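You operate a simulated robot arm through the tools that you are given. There is no shell and no other tool.

Carry out the task below with a simulated robot arm. There is one attempt and no reset: what you move stays moved.

JOB
Take the purple cup out of the sink and half fill the sink.
Fine: cup back on the bench; sink lever closed; black pipe lever to top before the fill, to middle after. Set down upright: purple cup.

It is judged by the outcome, as a careful person would: the job done as asked, and still so three seconds after it is handed in. It fails if anything else is knocked over, pushed out of place, dropped, spilled or broken.

ROBOT AND FRAMES
A 6-joint arm with a two-finger parallel gripper, fixed in place. Base frame: the origin is at the foot of the arm, x ahead of it, y to its left, z up. Units: m, degrees, N and s.
With the tool pointing down near the work surface it reaches from about 0.22 to 0.66 m from the base axis. Its first joint turns from -66.0 to 66.0 degrees. Payload 2.9 kg.
Tool frame: the origin (TCP) lies between the finger pads and is the grasp point; the fingertips stand 0.03 m ahead of it; z points along the fingers, y is the line along which they close. The gripper opens to 0.11 m. The fingers are 0.02 m wide and 0.01 m thick; the gripper's body (0.048 by 0.112 m) begins 0.055 m behind the TCP.
Orientation is that of the tool frame in the base frame, as [roll, pitch, yaw] about the fixed x, y, z axes, in that order (R = Rz(yaw) Ry(pitch) Rx(roll)). With the fingers straight down and closing along the base's y, the tool's x points along the base's -x, its y along +y and its z along -z.

CONTROLS
- The arm moves only by the tool servo_tool. Its argument "increments" is a list of rows, each a list of 6 numbers: the shift along the tool's x, y, z in m, then the turn, a rotation vector about the tool's x, y, z in degrees. In form: [[dx, dy, dz, rx, ry, rz], ...]. A call has 1 to 20 rows; each row is the pose to reach, as a shift and turn from the pose commanded when the call began, along the tool's axes at that moment. "claw" is the gripper command, from -1 (shut) to 1 (fully open), values between in proportion, set as the call begins (left out, the last holds). Each row takes 0.2 s and may step no farther than 0.05 m and 8.6 degrees from the row before; otherwise, or with a gripper value out of range, the whole call is refused. Where a pose cannot be reached the arm comes as near as it can. A force on the tool above 50 N (or 10 N above the force at the start of the call, whichever is more), or a blocked arm, ends the call early, and 0.2 s more pass. Each finger travels about 0.108 m/s and halts on what it meets, pressing with about 32 N; the grip force reading is that of the motor and also rises with nothing between the fingers. The clock runs only during rows and for 0.2 s after the last one: add rows that repeat a pose to give the fingers time. The reply holds the time, the measured pose of the TCP, the force on the tool along the base axes, the opening and the grip force, in the units named above and with some noise, with the torque about the TCP (base axes, N m) and any sound that the robot's microphone picked up, and new pictures: "pictures" is both (left out), scene, wrist or none.
- Cameras (640 x 400 px; columns grow to the right, rows downward): "scene" is fixed at [0.0775, 0.4276, 1.394]; the picture's right is [-0.78, -0.62, 0.00], its down [-0.28, 0.36, -0.89] and it looks along [0.55, -0.70, -0.46] (base axes); focal length 234 px, centre (320, 200). "wrist" rides on the gripper at [0.072, 0.017, -0.103] in the tool frame; the picture's right is [-0.23, 0.97, 0.00], its down [-0.76, -0.18, -0.62] and it looks along [-0.61, -0.14, 0.78] (tool axes); focal length 222 px, centre (320, 200). There is no depth. A picture from a camera that has moved, and an enlarged one, comes with that camera's place and axes in the base frame and with its lens.
- zoom(camera, box): a new picture of the part [left, top, right, bottom] of that camera's present view, enlarged. The clock stands still meanwhile.
- hand_in(): hands the job in; it is judged then, once.

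Places have to be worked out from the pictures, the camera data and where the tool is seen. Open the gripper and draw the arm clear of the work before you hand the job in, unless the task says otherwise.

The tools are called after "Request:" as a command line: name --pt "numbers of a row" for each row, then --argument value for the rest, lists and objects as JSON in quotes. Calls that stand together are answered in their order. servo_tool: Moves the arm, as the interface text tells. Its arguments: {"type":"object","properties":{"increments":{"type":"array"},"claw":{"type":"number"},"pictures":{"type":"string","enum":["both","scene","wrist","none"]}},"required":["increments"]} The other tools are called the same way: zoom (camera, box) takes an enlarged picture of a part of a camera's view; hand_in () hands the job in.

At the start:

```text
time_s: 0.0
position: [0.2751, -0.1577, 1.3599]
orientation: [-180.0, 0.1, -180.0]
ft_force: [-0.2, 0.5, -0.2]
wrist_torque: [-0.03, 0.01, 0.0]
opening: 0.11
grasp_force: 0.0
```

scene: 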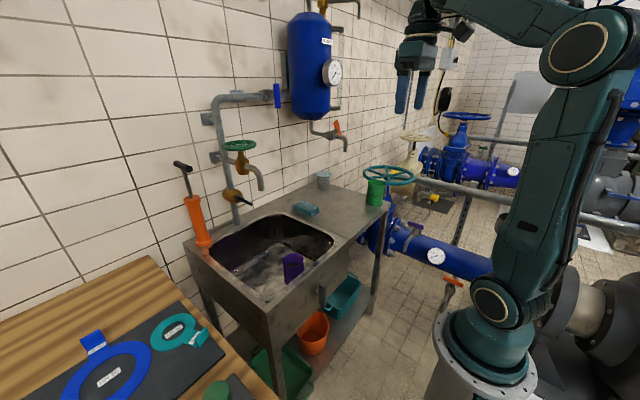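
wrist: 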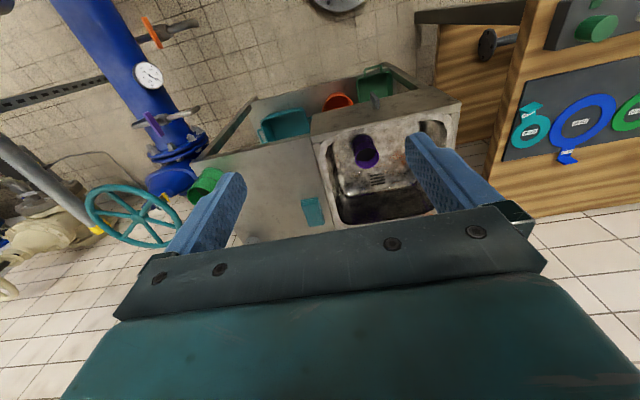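

The scene shows a sink with a purple cup in it, several taps and levers, and a blue boiler with its own tap. I'll zoom in on the parts before moving anything.

Request:
zoom --camera "scene" --box '[180, 160, 400, 300]'

Request:
zoom --camera "scene" --box '[190, 0, 370, 220]'

Request:
zoom --camera "scene" --box '[180, 230, 400, 400]'

Request:
zoom --camera "wrist" --box '[180, 60, 480, 240]'

Request:
zoom --camera "scene" --box '[0, 250, 260, 400]'

Request:
zoom --camera "scene" --box '[360, 50, 640, 310]'

```text
2.86 times, centred on (290, 230) of scene
camera zoom: at [0.0775, 0.4276, 1.394], right [-0.78, -0.62, 0.0], down [-0.28, 0.36, -0.89], along [0.55, -0.7, -0.46], focal length 670 px, centre (406, 114)
```

zoom: 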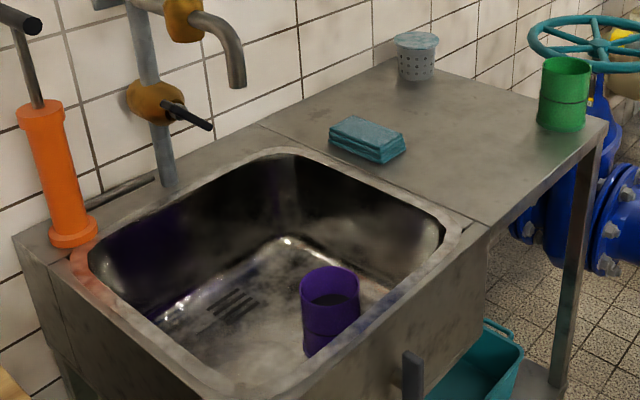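

```text
1.82 times, centred on (280, 110) of scene
camera zoom: at [0.0775, 0.4276, 1.394], right [-0.78, -0.62, 0.0], down [-0.28, 0.36, -0.89], along [0.55, -0.7, -0.46], focal length 426 px, centre (393, 364)
```

zoom: 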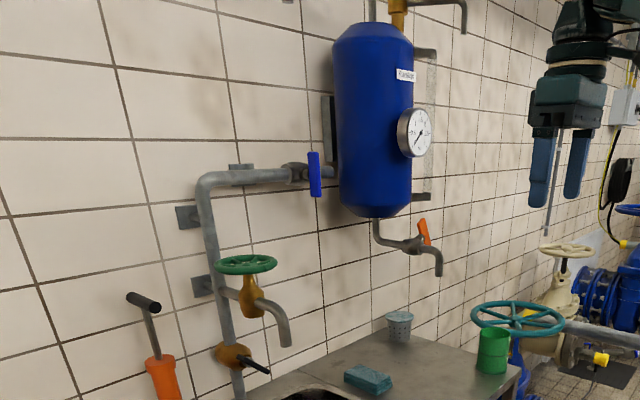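

```text
2.35 times, centred on (290, 315) of scene
camera zoom: at [0.0775, 0.4276, 1.394], right [-0.78, -0.62, 0.0], down [-0.28, 0.36, -0.89], along [0.55, -0.7, -0.46], focal length 551 px, centre (391, -71)
```

zoom: 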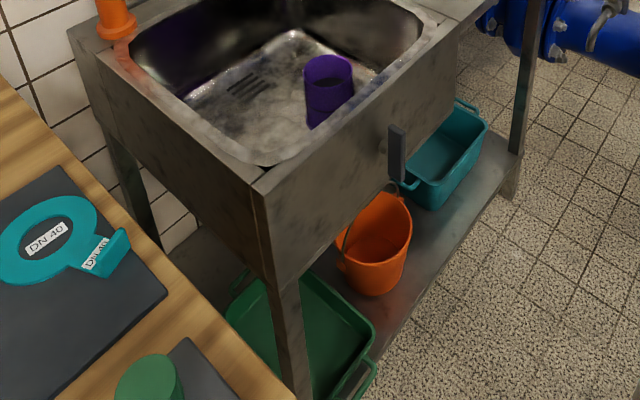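

```text
2.13 times, centred on (330, 150) of wrist
camera zoom: at [0.2037, -0.1404, 1.4634], right [0.23, 0.97, 0.0], down [0.76, -0.18, 0.62], along [0.61, -0.14, -0.78], focal length 474 px, centre (299, 307)
```

zoom: 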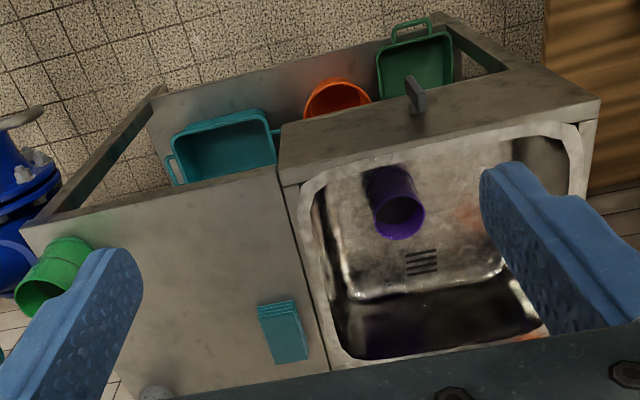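

```text
2.46 times, centred on (130, 325) of scene
camera zoom: at [0.0775, 0.4276, 1.394], right [-0.78, -0.62, 0.0], down [-0.28, 0.36, -0.89], along [0.55, -0.7, -0.46], focal length 577 px, centre (788, -108)
```

zoom: 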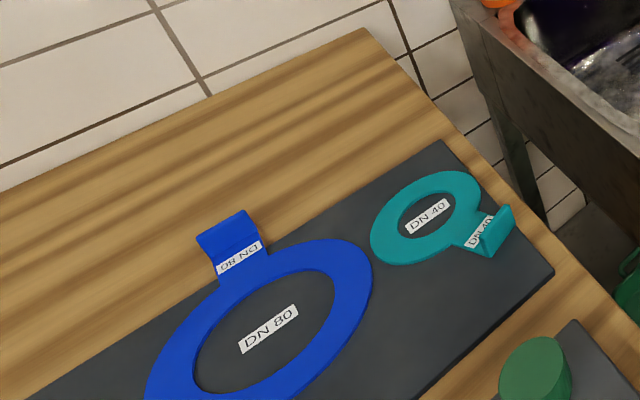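

```text
1.54 times, centred on (500, 180) of scene
camera zoom: at [0.0775, 0.4276, 1.394], right [-0.78, -0.62, 0.0], down [-0.28, 0.36, -0.89], along [0.55, -0.7, -0.46], focal length 360 px, centre (43, 231)
```

zoom: 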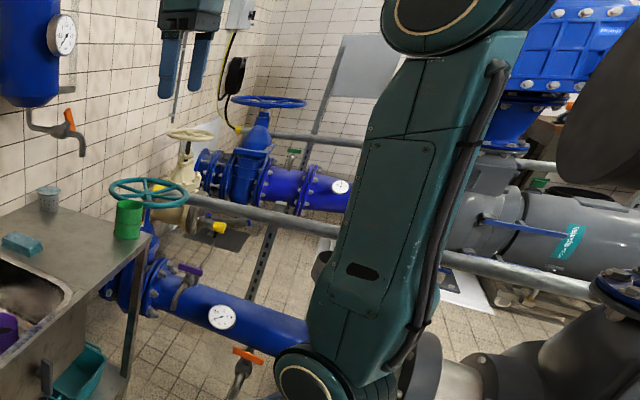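

The cup triangulates to about (0.60, -0.06, 0.74), and the bench top to about z 0.86 with its front edge at x≈0.44. Next I'll zoom in on the black pipe lever, the green wheel tap and the sink's front lever.

Request:
zoom --camera "scene" --box '[210, 130, 280, 220]'

Request:
zoom --camera "scene" --box '[290, 260, 350, 320]'

Request:
zoom --camera "scene" --box '[220, 210, 340, 300]'

Request:
zoom --camera "wrist" --box '[330, 80, 430, 160]'

Request:
zoom --camera "scene" --box '[260, 0, 370, 150]'

Request:
zoom --camera "scene" --box '[290, 155, 430, 245]'

```text
4.44 times, centred on (245, 175) of scene
camera zoom: at [0.0775, 0.4276, 1.394], right [-0.78, -0.62, 0.0], down [-0.28, 0.36, -0.89], along [0.55, -0.7, -0.46], focal length 1042 px, centre (653, 311)
```

zoom: 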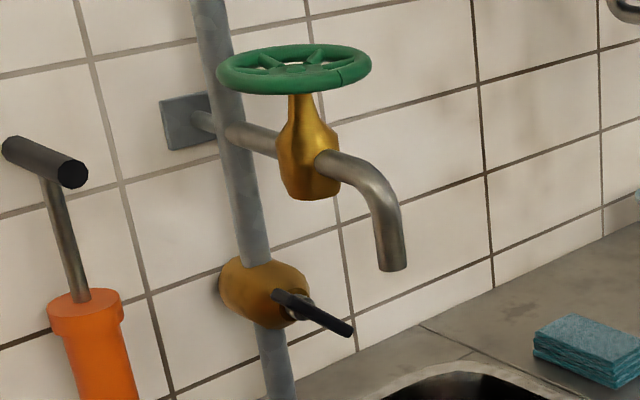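

```text
6.67 times, centred on (320, 290) of scene
camera zoom: at [0.0775, 0.4276, 1.394], right [-0.78, -0.62, 0.0], down [-0.28, 0.36, -0.89], along [0.55, -0.7, -0.46], focal length 1562 px, centre (320, -400)
```

zoom: 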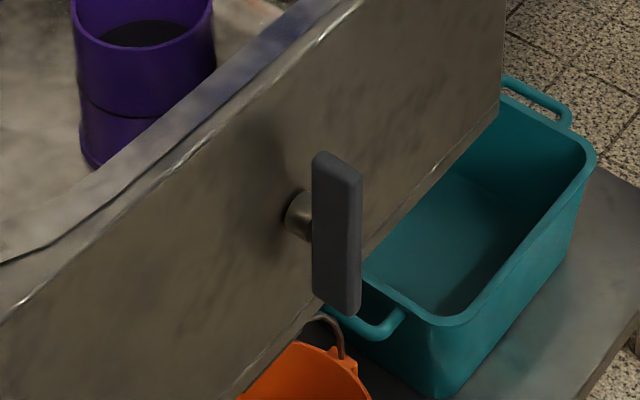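

```text
4.44 times, centred on (280, 255) of scene
camera zoom: at [0.0775, 0.4276, 1.394], right [-0.78, -0.62, 0.0], down [-0.28, 0.36, -0.89], along [0.55, -0.7, -0.46], focal length 1042 px, centre (498, -44)
```

zoom: 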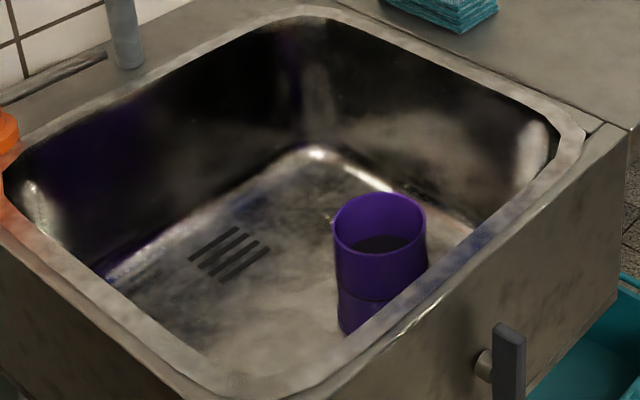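

```text
5.00 times, centred on (380, 120) of wrist
camera zoom: at [0.2037, -0.1404, 1.4634], right [0.23, 0.97, 0.0], down [0.76, -0.18, 0.62], along [0.61, -0.14, -0.78], focal length 1111 px, centre (20, 600)
```

zoom: 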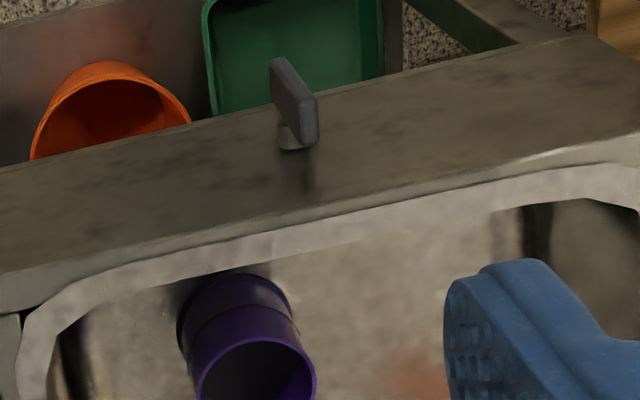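

```text
2.67 times, centred on (315, 75) of scene
camera zoom: at [0.0775, 0.4276, 1.394], right [-0.78, -0.62, 0.0], down [-0.28, 0.36, -0.89], along [0.55, -0.7, -0.46], focal length 625 px, centre (333, 533)
```

zoom: 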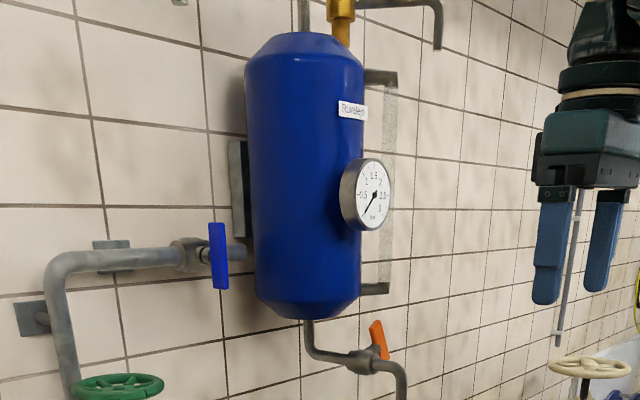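

```text
4.44 times, centred on (360, 200) of scene
camera zoom: at [0.0775, 0.4276, 1.394], right [-0.78, -0.62, 0.0], down [-0.28, 0.36, -0.89], along [0.55, -0.7, -0.46], focal length 1042 px, centre (142, 200)
```

zoom: 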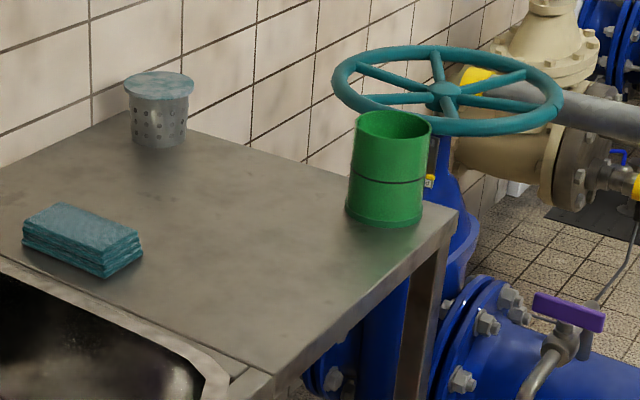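

The black lever sits on the pipe's brass valve below the green wheel tap, and the grey lever on the sink front looks vertical. I'll move to about (0.35, -0.05, 1.20) and tilt the tool forward 50° so the wrist camera can see the valves up close.

Request:
servo_tool --pt "-0.0094 0.0135 0.02 0 -6.25 0" --pt "-0.0188 0.027 0.04 0 -12.5 0" --pt "-0.0282 0.0405 0.06 0 -18.75 0" --pt "-0.0376 0.054 0.08 0 -25 0" --pt "-0.047 0.0675 0.1 0 -31.25 0" --pt "-0.0564 0.081 0.12 0 -37.5 0" --pt "-0.0658 0.0945 0.14 0 -43.75 0" --pt "-0.075 0.108 0.16 0 -50 0"

```text
time_s: 1.8
position: [0.3175, -0.0821, 1.4612]
orientation: [-180.0, 39.5, 180.0]
ft_force: [0.1, -0.3, -0.1]
wrist_torque: [0.05, 0.03, -0.03]
opening: 0.1099
grasp_force: 0.1
out of reach, approached as far as the arm can: row 2, 3, 4, 5, 6, 7, 8
camera wrist: at [0.1958, -0.0664, 1.4947], right [0.18, 0.97, 0.14], down [0.19, -0.18, 0.97], along [0.97, -0.14, -0.22], focal length 222 px, centre (320, 200)
```

scene: 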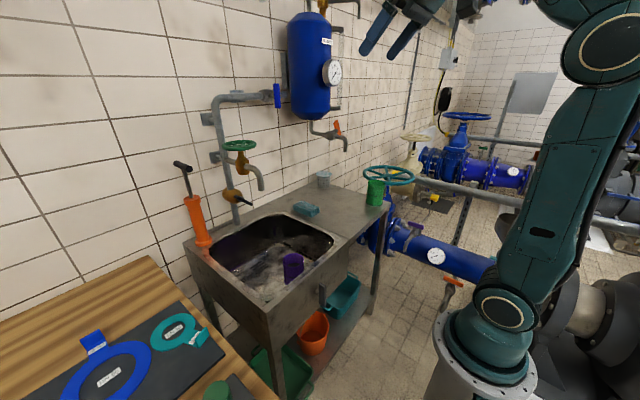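
wrist: 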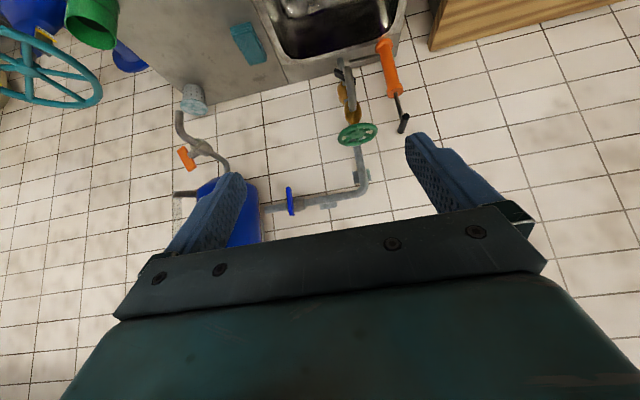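

The tilt was only partly reachable from here (39.5°, and TCP stayed high at z 1.46), but the valves are now in the wrist view, upside down. I'll zoom in on them.

Request:
zoom --camera "wrist" --box '[300, 30, 440, 210]'

Request:
zoom --camera "wrist" --box '[150, 60, 300, 220]'

Request:
zoom --camera "wrist" --box '[160, 0, 420, 120]'

```text
2.22 times, centred on (370, 120) of wrist
camera zoom: at [0.1958, -0.0664, 1.4947], right [0.18, 0.97, 0.14], down [0.19, -0.18, 0.97], along [0.97, -0.14, -0.22], focal length 494 px, centre (209, 378)
```

zoom: 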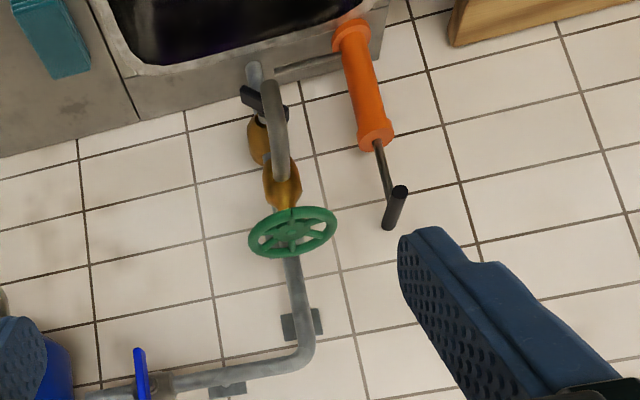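

```text
2.50 times, centred on (225, 140) of wrist
camera zoom: at [0.1958, -0.0664, 1.4947], right [0.18, 0.97, 0.14], down [0.19, -0.18, 0.97], along [0.97, -0.14, -0.22], focal length 555 px, centre (558, 350)
```

zoom: 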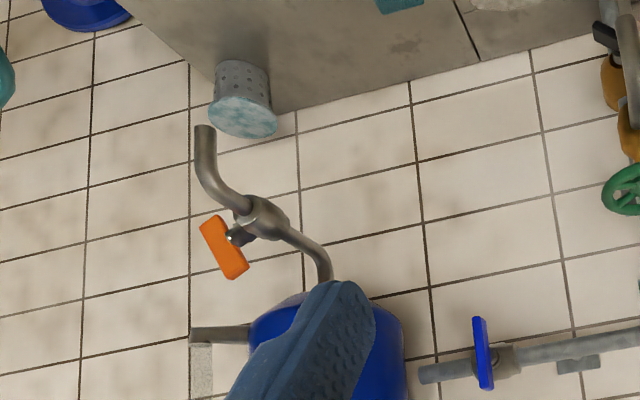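

```text
2.46 times, centred on (290, 60) of wrist
camera zoom: at [0.1958, -0.0664, 1.4947], right [0.18, 0.97, 0.14], down [0.19, -0.18, 0.97], along [0.97, -0.14, -0.22], focal length 547 px, centre (394, 545)
```

zoom: 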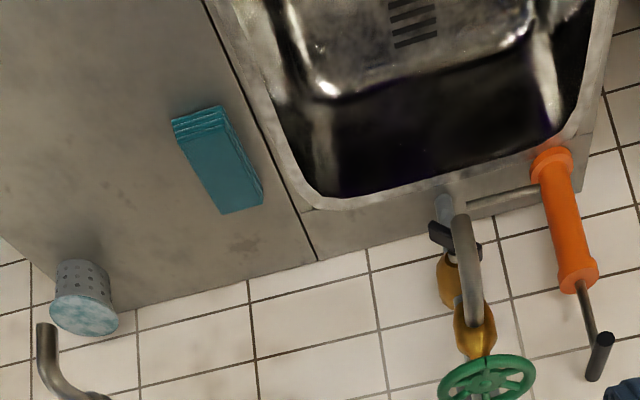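

The black lever lies in a plane parallel to the wall. Its tip is near (0.79, -0.045, 0.96), pointing down and toward -y from a pivot near (0.81, -0.01, 0.99). I'll send a null step to learn which commanded pose the controller holds after that clipped move.

Request:
servo_tool --pt "0 0 0 0 0 0" --pictures "none"

```text
time_s: 2.2
position: [0.3184, -0.0833, 1.4611]
orientation: [-179.8, 39.5, -179.9]
ft_force: [0.7, 0.1, 0.2]
wrist_torque: [-0.03, 0.03, 0.02]
opening: 0.1101
grasp_force: 0.0
```

The hold is at the reached pose. I'll keep this tilt and move to about (0.50, -0.15, 1.15), where the arm is more extended.

Request:
servo_tool --pt "0.0058 -0.0067 0.0356 0 0 0" --pt "0.0115 -0.0134 0.0712 0 0 0" --pt "0.0173 -0.0201 0.1068 0 0 0" --pt "0.023 -0.0268 0.1424 0 0 0" --pt "0.0288 -0.0335 0.178 0 0 0" --pt "0.0345 -0.0402 0.2136 0 0 0" --pt "0.0403 -0.0469 0.2492 0 0 0" --pt "0.046 -0.0536 0.2848 0 0 0" --pt "0.0518 -0.0603 0.3204 0 0 0" --pt "0.0575 -0.067 0.356 0 0 0"

```text
time_s: 4.4
position: [0.5691, -0.1782, 1.3191]
orientation: [180.0, 39.6, 179.9]
ft_force: [0.2, -0.5, 0.1]
wrist_torque: [-0.01, 0.01, -0.02]
opening: 0.1102
grasp_force: 0.0
out of reach, approached as far as the arm can: row 1, 2, 3, 4, 5, 6, 7, 8, 9, 10
camera wrist: at [0.4476, -0.1612, 1.3523], right [0.18, 0.97, 0.14], down [0.19, -0.18, 0.97], along [0.97, -0.14, -0.22], focal length 222 px, centre (320, 200)
```

scene: 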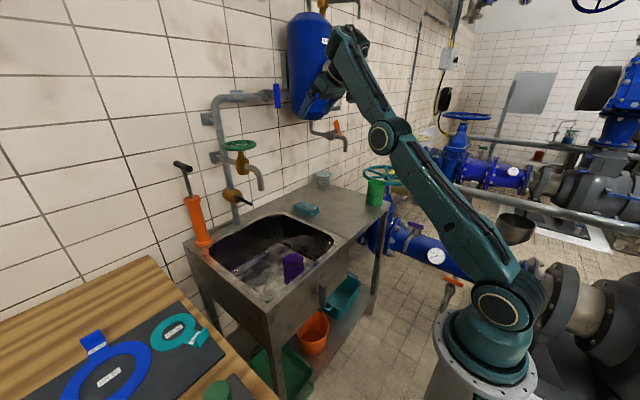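
wrist: 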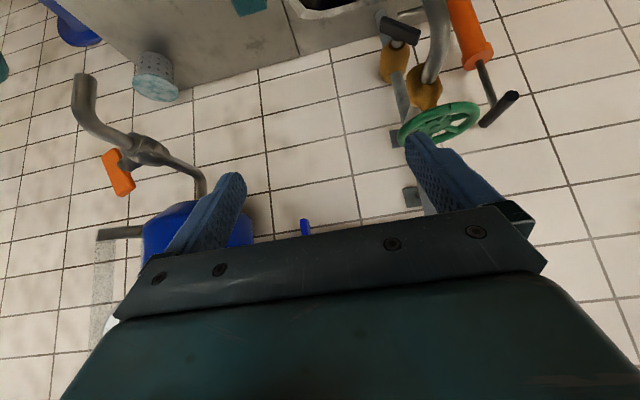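

That stopped at (0.569, -0.178, 1.319) with the tilt kept, so forward tilt seems limited by a wrist joint in this arm shape. I'll bring the tool back to vertical at about (0.50, -0.12, 1.25), away from the boiler.

Request:
servo_tool --pt "0.016 0.0097 0.0015 0 6.6 0" --pt "0.032 0.0193 0.003 0 13.2 0" --pt "0.0485 0.029 0.0045 0 19.8 0" --pt "0.0647 0.0387 0.006 0 26.4 0" --pt "0.0808 0.0483 0.0075 0 33.0 0" --pt "0.097 0.058 0.009 0 39.6 0"

```text
time_s: 5.8
position: [0.4992, -0.1188, 1.2495]
orientation: [180.0, -0.1, 179.9]
ft_force: [1.0, 0.0, -0.5]
wrist_torque: [-0.01, -0.04, 0.0]
opening: 0.1099
grasp_force: 0.1
camera wrist: at [0.427, -0.103, 1.3529], right [0.23, 0.97, 0.0], down [0.76, -0.18, 0.62], along [0.6, -0.14, -0.78], focal length 222 px, centre (320, 200)
```

scene: 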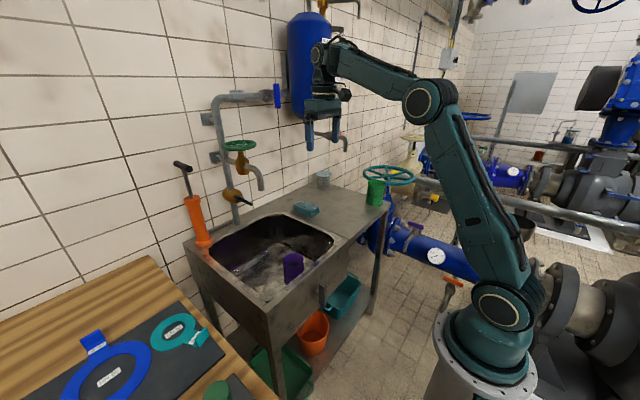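
wrist: 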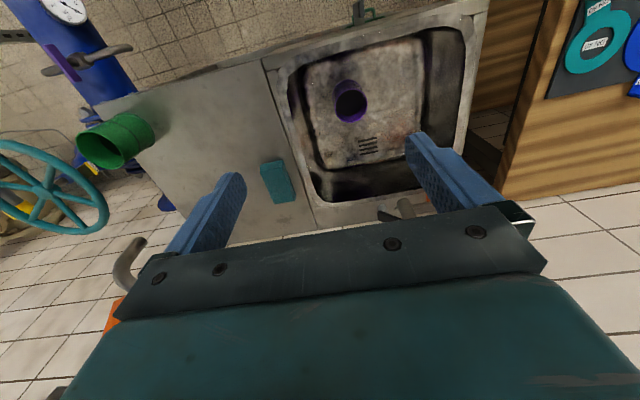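

With the tool vertical, (0.50, -0.12, 1.25) is reachable and the cup is clearly visible. I'll zoom in to refine where the cup, sink opening and spout are.

Request:
zoom --camera "wrist" --box '[260, 0, 500, 220]'

Request:
zoom --camera "wrist" --box '[370, 170, 450, 230]'

Request:
zoom --camera "scene" --box '[260, 30, 380, 190]'

```text
1.82 times, centred on (380, 110) of wrist
camera zoom: at [0.427, -0.103, 1.3529], right [0.23, 0.97, 0.0], down [0.76, -0.18, 0.62], along [0.6, -0.14, -0.78], focal length 404 px, centre (211, 364)
```

zoom: 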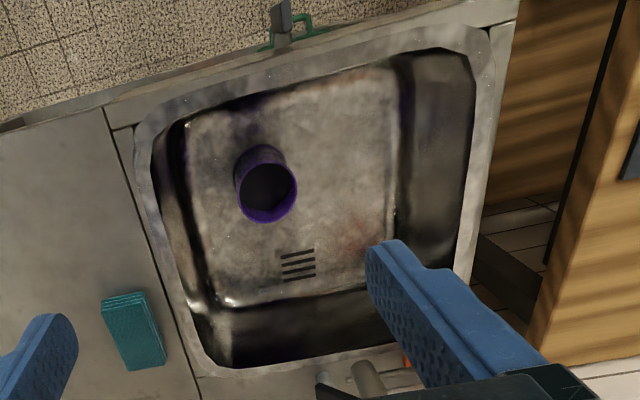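

```text
6.67 times, centred on (410, 200) of wrist
camera zoom: at [0.427, -0.103, 1.3529], right [0.23, 0.97, 0.0], down [0.76, -0.18, 0.62], along [0.6, -0.14, -0.78], focal length 1481 px, centre (-280, 200)
```

zoom: 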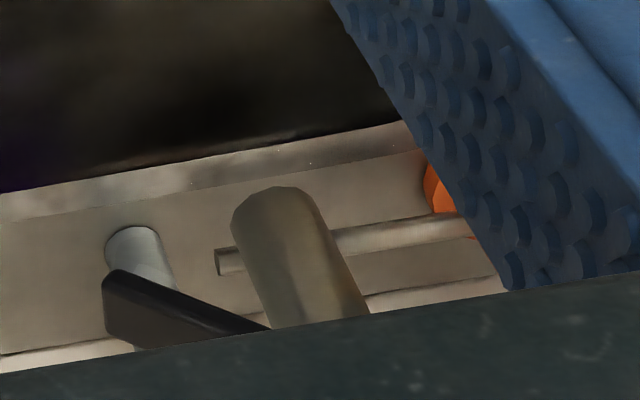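

```text
2.50 times, centred on (320, 110) of scene
camera zoom: at [0.0775, 0.4276, 1.394], right [-0.78, -0.62, 0.0], down [-0.28, 0.36, -0.89], along [0.55, -0.7, -0.46], focal length 586 px, centre (320, 425)
```

zoom: 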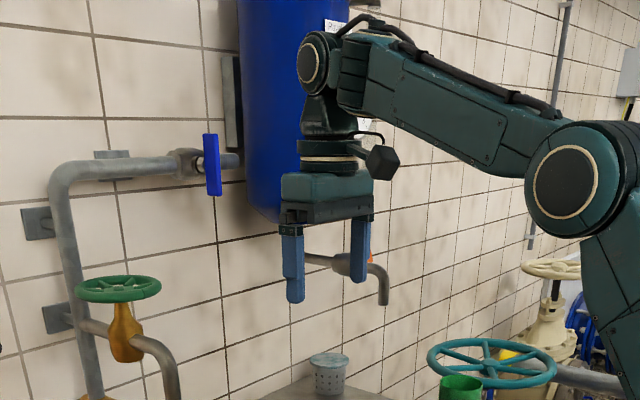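

Refined positions:
- Cup axis: (0.597, -0.065), rim z≈0.77, diameter ≈83 mm
- Spout mouth: (0.68, -0.02, 1.06)
- Black lever tip: (0.787, -0.05, 0.97)

I'll move above the cup with the tool vertical and the gripper open, stopping at z≈1.05 to check clearance to the spout.

Request:
servo_tool --pt "-0.0196 0.0108 0.04 0 0 0" --pt "-0.0392 0.0216 0.08 0 0 0" --pt "-0.0588 0.0324 0.12 0 0 0" --pt "-0.0784 0.0432 0.16 0 0 0" --pt "-0.098 0.054 0.2 0 0 0" --claw 1

```text
time_s: 7.0
position: [0.5958, -0.0653, 1.0487]
orientation: [180.0, -0.2, 180.0]
ft_force: [-0.5, -0.5, 0.2]
wrist_torque: [0.03, 0.04, -0.03]
opening: 0.1099
grasp_force: 0.0
camera wrist: at [0.524, -0.0489, 1.1518], right [0.23, 0.97, 0.0], down [0.76, -0.18, 0.62], along [0.61, -0.14, -0.78], focal length 222 px, centre (320, 200)
```

scene: 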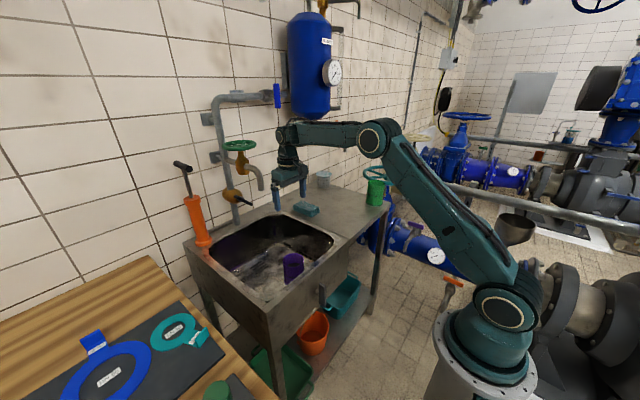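
wrist: 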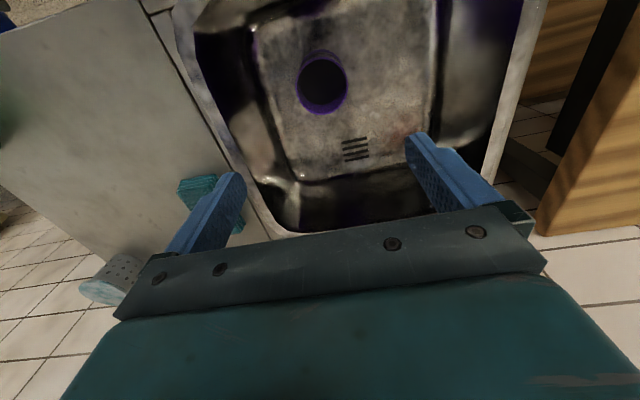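

The arm reached that point and the spout is clear. Cup centre is again about (0.597, -0.063). I'll descend to z≈0.82, just above the cup rim, and check alignment.

Request:
servo_tool --pt "0 0.001 0.04 0 0 0" --pt "0 0.002 0.08 0 0 0" --pt "0 0.002 0.12 0 0 0" --pt "0 0.002 0.16 0 0 0" --pt "0 0.002 0.2 0 0 0" --pt "0 0.002 0.229 0 0 0"

```text
time_s: 8.4
position: [0.5963, -0.0643, 0.8202]
orientation: [-179.9, -0.1, 180.0]
ft_force: [0.2, 0.3, 0.1]
wrist_torque: [0.02, 0.01, 0.0]
opening: 0.1099
grasp_force: 0.1
camera wrist: at [0.5242, -0.0478, 0.923], right [0.23, 0.97, 0.0], down [0.76, -0.18, 0.62], along [0.61, -0.14, -0.78], focal length 222 px, centre (320, 200)
```

scene: 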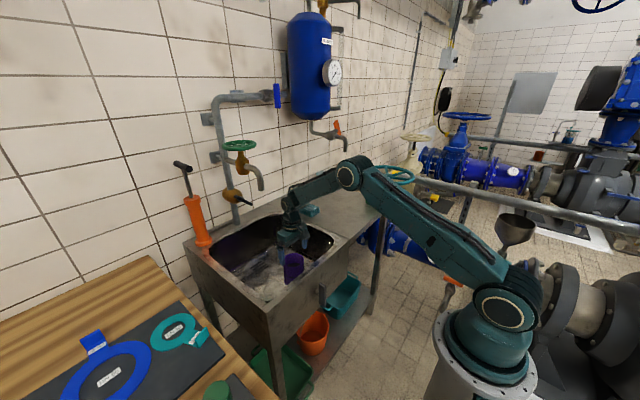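
wrist: 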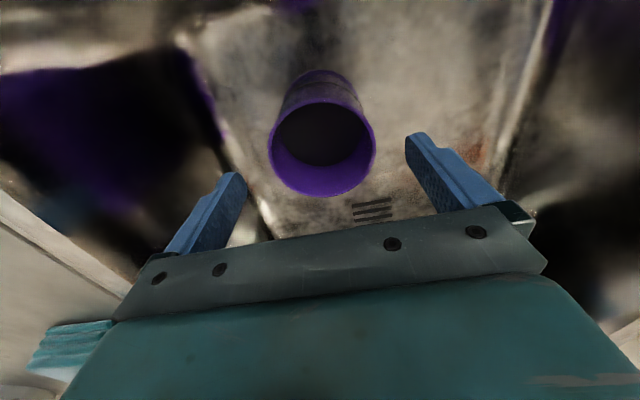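

The rim is centred between the fingers at about (0.600, -0.064), z≈0.763. I'll descend to TCP z≈0.728, then close on the cup in the next call.

Request:
servo_tool --pt "-0.001 0 0.025 0 0 0" --pt "-0.002 0 0.05 0 0 0" --pt "-0.003 0 0.075 0 0 0" --pt "-0.004 0.0005 0.092 0 0 0"

```text
time_s: 9.4
position: [0.5991, -0.0641, 0.7275]
orientation: [180.0, -0.1, 179.9]
ft_force: [-0.5, -0.2, 0.3]
wrist_torque: [0.02, 0.04, 0.02]
opening: 0.1099
grasp_force: 0.0
camera wrist: at [0.5273, -0.0472, 0.8312], right [0.23, 0.97, 0.0], down [0.76, -0.18, 0.62], along [0.61, -0.14, -0.78], focal length 222 px, centre (320, 200)
```

scene: 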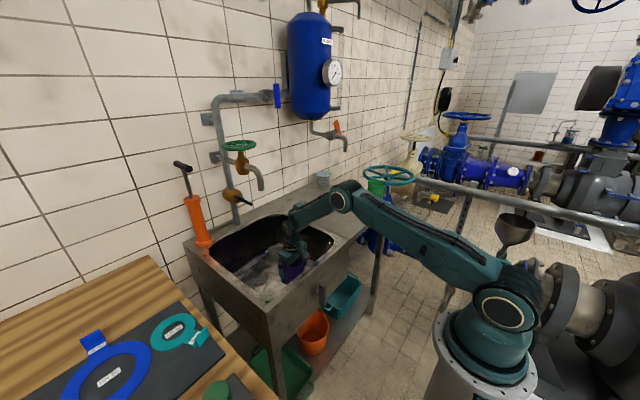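
wrist: 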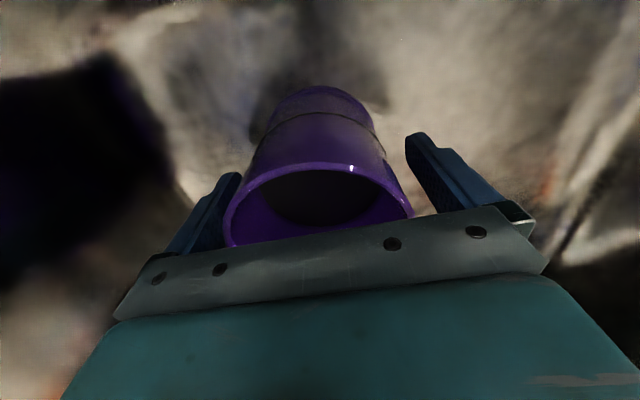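

The fingers straddle the cup with the gripper body just above the rim. I'll close on it.

Request:
servo_tool --pt "0 0 0 0 0 0" --pt "0 0 0 0 0 0" --pt "0 0 0 0 0 0" --pt "0 0 0 0 0 0" --claw 0

```text
time_s: 10.4
position: [0.5995, -0.0633, 0.7276]
orientation: [-180.0, -0.1, 180.0]
ft_force: [-0.5, -0.3, 0.2]
wrist_torque: [-0.05, 0.0, -0.01]
opening: 0.0834
grasp_force: 32.1
camera wrist: at [0.5272, -0.0471, 0.8313], right [0.23, 0.97, 0.0], down [0.76, -0.18, 0.62], along [0.61, -0.14, -0.78], focal length 222 px, centre (320, 200)
```

scene: 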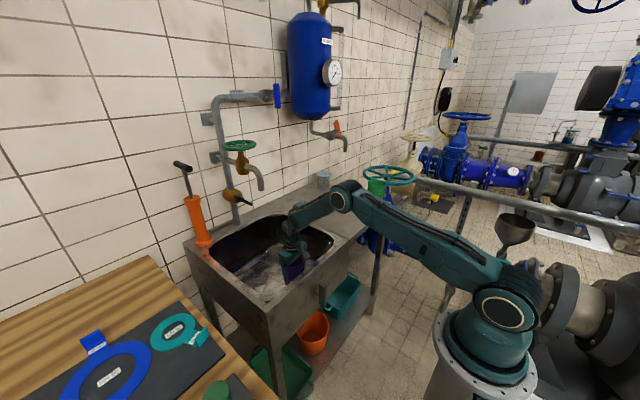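
wrist: 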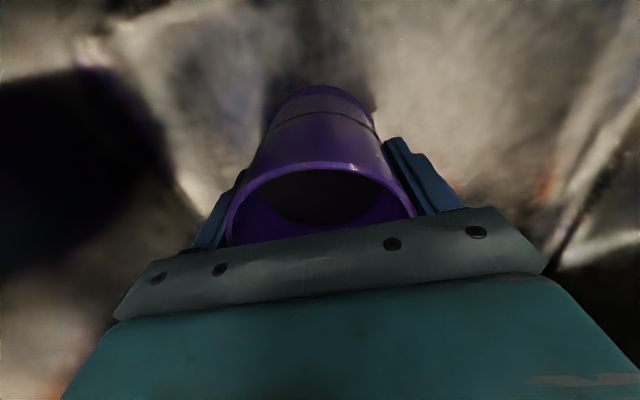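

The cup is gripped (0.0834 m, 32 N). I'll lift it straight up to z≈1.0, clear of the sink rim.

Request:
servo_tool --pt "0 0 -0.02 0 0 0" --pt "0 0 -0.05 0 0 0" --pt "0 0 -0.08 0 0 0" --pt "0 0 -0.11 0 0 0" --pt "0 0 -0.14 0 0 0" --pt "0 0 -0.17 0 0 0" --pt "0 0 -0.2 0 0 0" --pt "0 0 -0.23 0 0 0" --pt "0 0 -0.26 0 0 0" --pt "0 0 -0.275 0 0 0"

```text
time_s: 12.6
position: [0.5998, -0.0637, 1.0034]
orientation: [-180.0, -0.1, 180.0]
ft_force: [-0.2, 0.0, -0.6]
wrist_torque: [0.03, 0.01, -0.02]
opening: 0.0834
grasp_force: 31.6
camera wrist: at [0.528, -0.0476, 1.1069], right [0.23, 0.97, 0.0], down [0.76, -0.18, 0.62], along [0.61, -0.14, -0.78], focal length 222 px, centre (320, 200)
```

scene: 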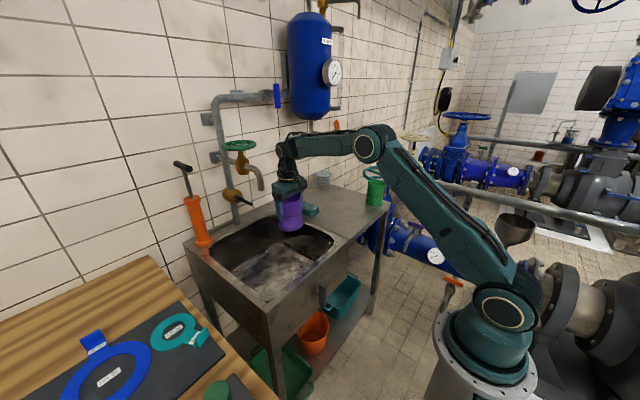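
wrist: 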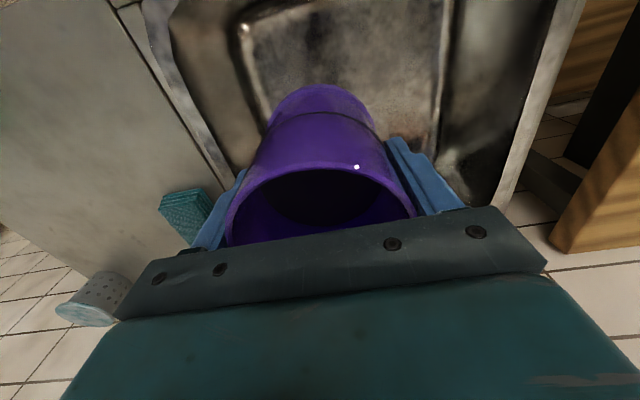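

The cup is held and upright, and weighs very little. I'll carry it over the bench to about (0.52, -0.32), a free spot between the sponge, the green cup and the strainer.

Request:
servo_tool --pt "0.01 -0.032 0 0 0 0" --pt "0.02 -0.064 0 0 0 0" --pt "0.03 -0.096 0 0 0 0" --pt "0.04 -0.128 0 0 0 0" --pt "0.05 -0.16 0 0 0 0" --pt "0.06 -0.192 0 0 0 0" --pt "0.07 -0.224 0 0 0 0" --pt "0.08 -0.256 0 0 0 0"

```text
time_s: 14.4
position: [0.52, -0.3202, 1.0021]
orientation: [180.0, -0.1, 180.0]
ft_force: [-0.5, 0.4, -0.4]
wrist_torque: [0.02, 0.01, 0.03]
opening: 0.0835
grasp_force: 32.3
camera wrist: at [0.448, -0.3038, 1.107], right [0.23, 0.97, 0.0], down [0.76, -0.18, 0.62], along [0.61, -0.14, -0.78], focal length 222 px, centre (320, 200)
```

scene: 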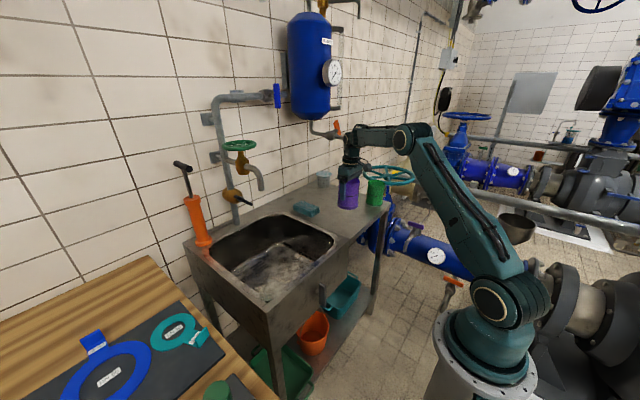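
wrist: 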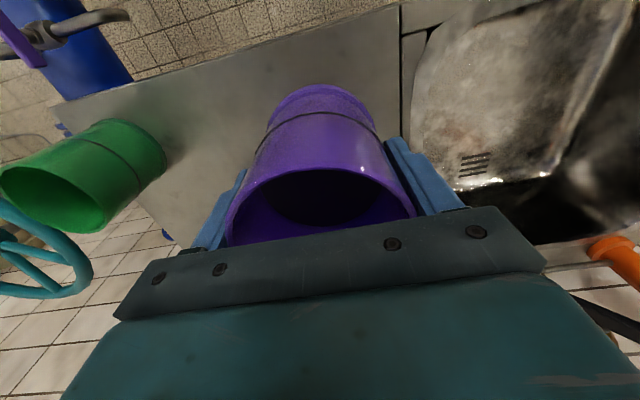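

The cup is over the free part of the bench, well away from the green cup (about 0.23 m). I'll lower toward the surface, first to TCP z≈0.935.

Request:
servo_tool --pt "0 0 0.025 0 0 0" --pt "0 0 0.05 0 0 0" --pt "0 0 0.067 0 0 0"

Request:
zoom --camera "scene" --box '[320, 170, 400, 230]'

```text
time_s: 15.2
position: [0.5193, -0.3215, 0.936]
orientation: [-180.0, -0.2, 180.0]
ft_force: [0.2, 0.7, -0.8]
wrist_torque: [0.01, 0.0, 0.0]
opening: 0.0834
grasp_force: 32.4
camera wrist: at [0.4474, -0.3038, 1.0397], right [0.23, 0.97, 0.0], down [0.76, -0.18, 0.62], along [0.61, -0.14, -0.78], focal length 222 px, centre (320, 200)
```

scene: 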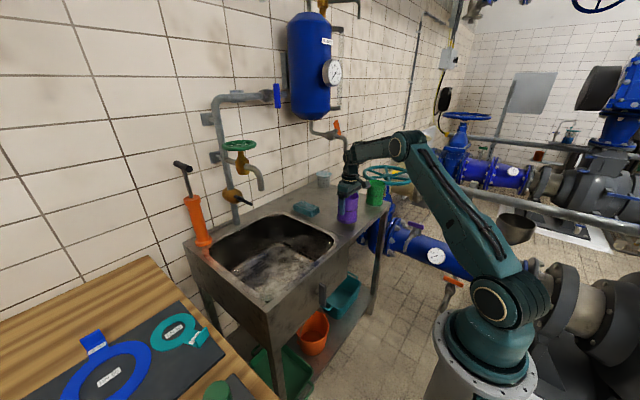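
wrist: 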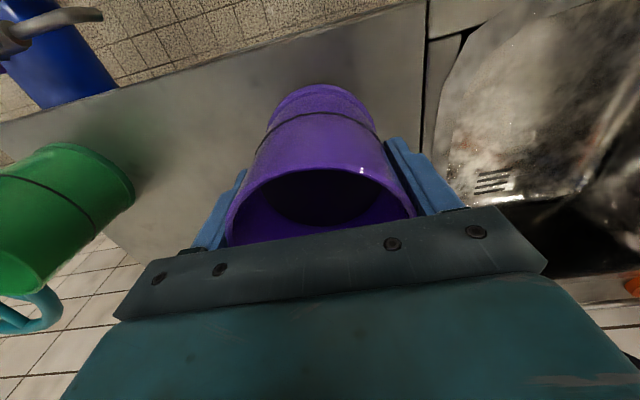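

```text
6.67 times, centred on (360, 200) of scene
camera zoom: at [0.0775, 0.4276, 1.394], right [-0.78, -0.62, 0.0], down [-0.28, 0.36, -0.89], along [0.55, -0.7, -0.46], focal length 1562 px, centre (53, 200)
```

zoom: 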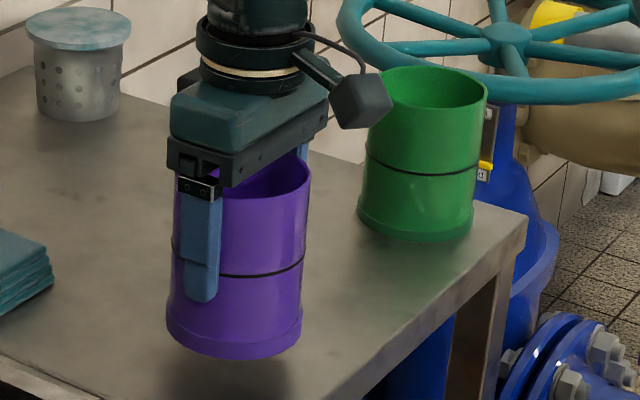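

The cup hangs a centimetre or two above the bench. I'll lower in 2–3 mm steps and watch the force.

Request:
servo_tool --pt "0 0 0.003 0 0 0" --pt "0 0 0.006 0 0 0" --pt "0 0 0.009 0 0 0" --pt "0 0 0.011 0 0 0" --pictures "none"

Request:
zoom --camera "scene" --box '[320, 170, 400, 230]'

```text
time_s: 16.2
position: [0.5191, -0.3198, 0.9247]
orientation: [179.9, -0.2, -179.9]
ft_force: [0.3, -0.2, 0.3]
wrist_torque: [0.02, 0.03, -0.01]
opening: 0.0832
grasp_force: 31.7
```

```text
6.67 times, centred on (360, 200) of scene
camera zoom: at [0.0775, 0.4276, 1.394], right [-0.78, -0.62, 0.0], down [-0.28, 0.36, -0.89], along [0.55, -0.7, -0.46], focal length 1562 px, centre (53, 200)
```

zoom: 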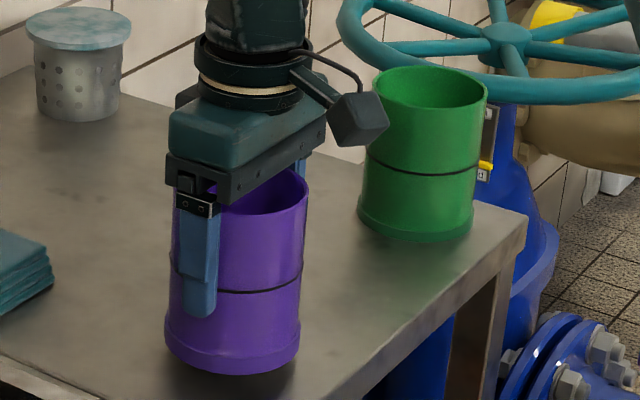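

There is no contact force yet, but the gap is small. I'll keep lowering in 2 mm steps.

Request:
servo_tool --pt "0 0 0.002 0 0 0" --pt "0 0 0.004 0 0 0" --pt "0 0 0.006 0 0 0" --pictures "none"

Request:
zoom --camera "scene" --box '[320, 170, 400, 230]'

```text
time_s: 17.0
position: [0.5198, -0.3191, 0.9198]
orientation: [-180.0, -0.2, -180.0]
ft_force: [-0.7, 0.5, -1.0]
wrist_torque: [0.01, -0.02, -0.01]
opening: 0.0835
grasp_force: 31.8
```

```text
6.67 times, centred on (360, 200) of scene
camera zoom: at [0.0775, 0.4276, 1.394], right [-0.78, -0.62, 0.0], down [-0.28, 0.36, -0.89], along [0.55, -0.7, -0.46], focal length 1562 px, centre (53, 200)
```

zoom: 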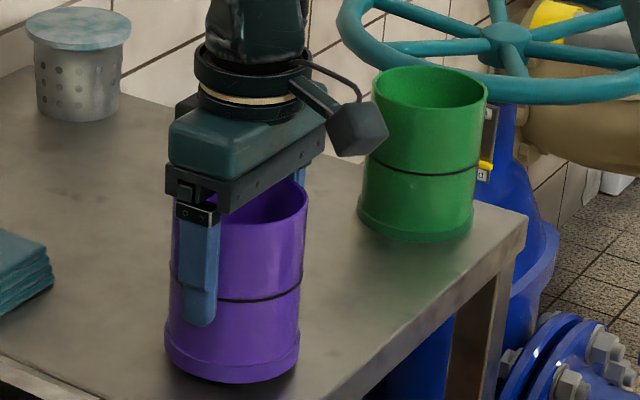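

Still no contact. I'll continue down in 2 mm steps.

Request:
servo_tool --pt "0 0 0.002 0 0 0" --pt "0 0 0.004 0 0 0" --pictures "none"

Request:
zoom --camera "scene" --box '[330, 185, 380, 225]'

```text
time_s: 17.6
position: [0.5201, -0.3201, 0.9153]
orientation: [-179.9, -0.1, 180.0]
ft_force: [-0.1, 0.1, -0.4]
wrist_torque: [0.02, 0.0, 0.02]
opening: 0.0832
grasp_force: 32.2
```

```text
10.00 times, centred on (355, 205) of scene
camera zoom: at [0.0775, 0.4276, 1.394], right [-0.78, -0.62, 0.0], down [-0.28, 0.36, -0.89], along [0.55, -0.7, -0.46], focal length 2344 px, centre (-30, 150)
```

zoom: 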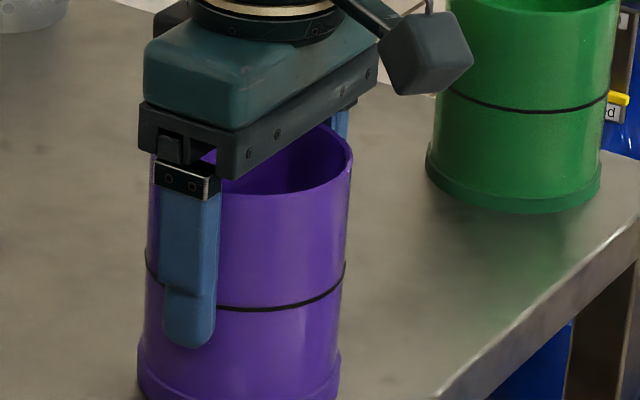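

Still no force change. Lowering further in 2 mm steps.

Request:
servo_tool --pt "0 0 0.002 0 0 0" --pt "0 0 0.004 0 0 0" --pictures "none"

Request:
zoom --camera "scene" --box '[320, 190, 380, 230]'

```text
time_s: 18.2
position: [0.5193, -0.3207, 0.9107]
orientation: [-179.9, -0.2, -180.0]
ft_force: [0.2, -1.3, -1.9]
wrist_torque: [0.02, 0.0, -0.02]
opening: 0.0833
grasp_force: 32.1
```

```text
10.00 times, centred on (350, 210) of scene
camera zoom: at [0.0775, 0.4276, 1.394], right [-0.78, -0.62, 0.0], down [-0.28, 0.36, -0.89], along [0.55, -0.7, -0.46], focal length 2344 px, centre (20, 100)
```

zoom: 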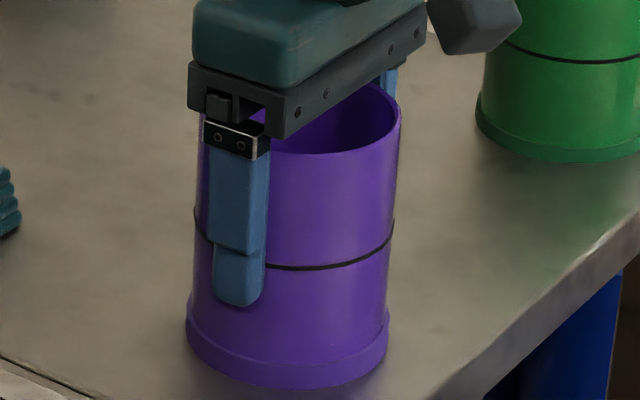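

Readings stay near noise level and the gap is nearly closed. I'll take smaller steps.

Request:
servo_tool --pt "0 0 0.0015 0 0 0" --pt "0 0 0.003 0 0 0" --pictures "none"

Request:
zoom --camera "scene" --box '[320, 190, 380, 230]'

```text
time_s: 18.8
position: [0.5192, -0.321, 0.9089]
orientation: [-180.0, -0.1, 180.0]
ft_force: [-0.2, 0.1, -0.9]
wrist_torque: [0.02, 0.03, 0.02]
opening: 0.0831
grasp_force: 32.0
```

```text
10.00 times, centred on (350, 210) of scene
camera zoom: at [0.0775, 0.4276, 1.394], right [-0.78, -0.62, 0.0], down [-0.28, 0.36, -0.89], along [0.55, -0.7, -0.46], focal length 2344 px, centre (20, 100)
```

zoom: 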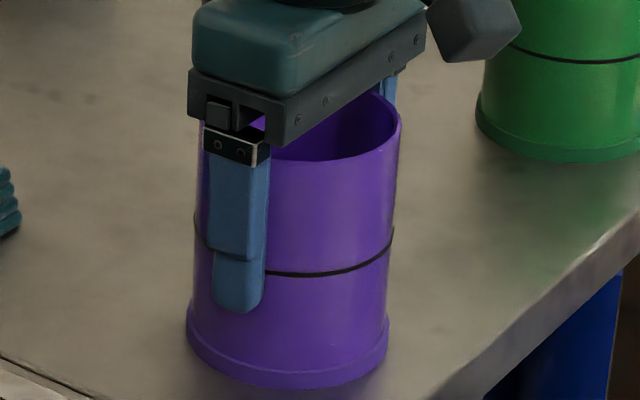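

No contact reading yet, so I'll lower a further 3 mm.

Request:
servo_tool --pt "0 0 0.0015 0 0 0" --pt "0 0 0.003 0 0 0" --pictures "none"

Request:
zoom --camera "scene" --box '[320, 190, 380, 230]'

```text
time_s: 19.4
position: [0.5187, -0.32, 0.9086]
orientation: [-179.9, -0.1, -180.0]
ft_force: [-5.8, 2.3, 18.5]
wrist_torque: [0.56, 0.38, 0.08]
opening: 0.0833
grasp_force: 32.7
```

```text
10.00 times, centred on (350, 210) of scene
camera zoom: at [0.077, 0.4279, 1.394], right [-0.78, -0.62, 0.0], down [-0.28, 0.36, -0.89], along [0.55, -0.7, -0.46], focal length 2344 px, centre (20, 100)
```

zoom: 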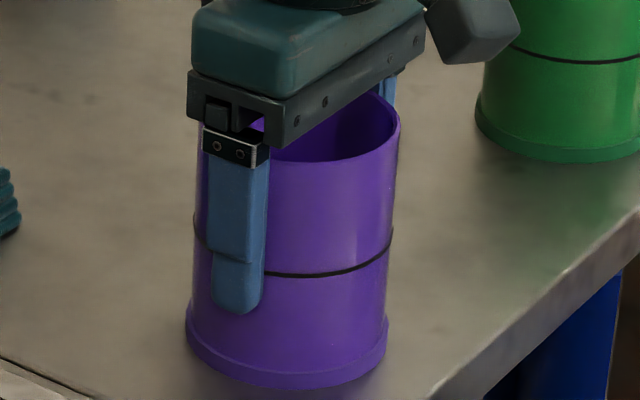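

There's contact at 18.5 N with TCP z≈0.9085. I'll back off 2 mm to relieve the pressure and release the cup.

Request:
servo_tool --pt "0 0 -0.002 0 0 0" --pictures "none"

Request:
servo_tool --pt "0 0 0 0 0 0" --pt "0 0 0 0 0 0" --pt "0 0 0 0 0 0" --claw 1

```text
time_s: 19.8
position: [0.5188, -0.3206, 0.9077]
orientation: [-179.8, 0.0, 179.9]
ft_force: [-2.1, 0.4, 13.4]
wrist_torque: [0.36, 0.1, 0.05]
opening: 0.0833
grasp_force: 32.1
```

```text
time_s: 20.6
position: [0.5193, -0.3206, 0.9065]
orientation: [-180.0, -0.1, -179.9]
ft_force: [1.1, 0.1, 0.4]
wrist_torque: [-0.01, 0.0, -0.03]
opening: 0.1099
grasp_force: 0.1
camera wrist: at [0.4475, -0.3033, 1.0104], right [0.23, 0.97, 0.0], down [0.76, -0.18, 0.62], along [0.61, -0.14, -0.78], focal length 222 px, centre (320, 200)
```

scene: 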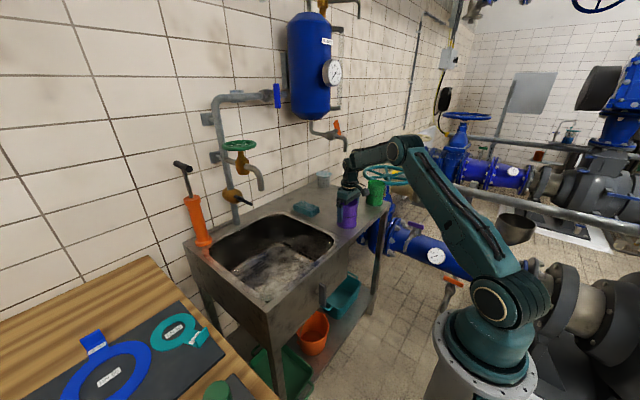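
wrist: 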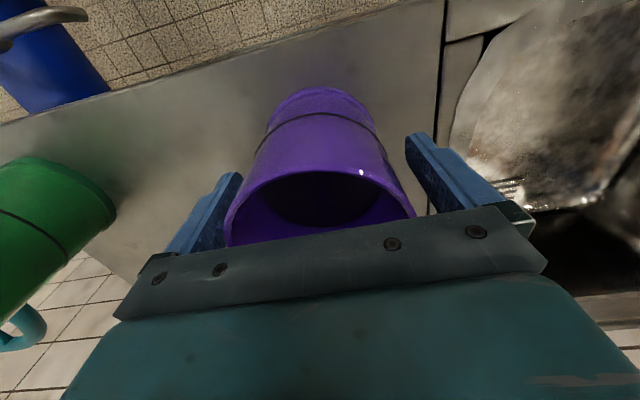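

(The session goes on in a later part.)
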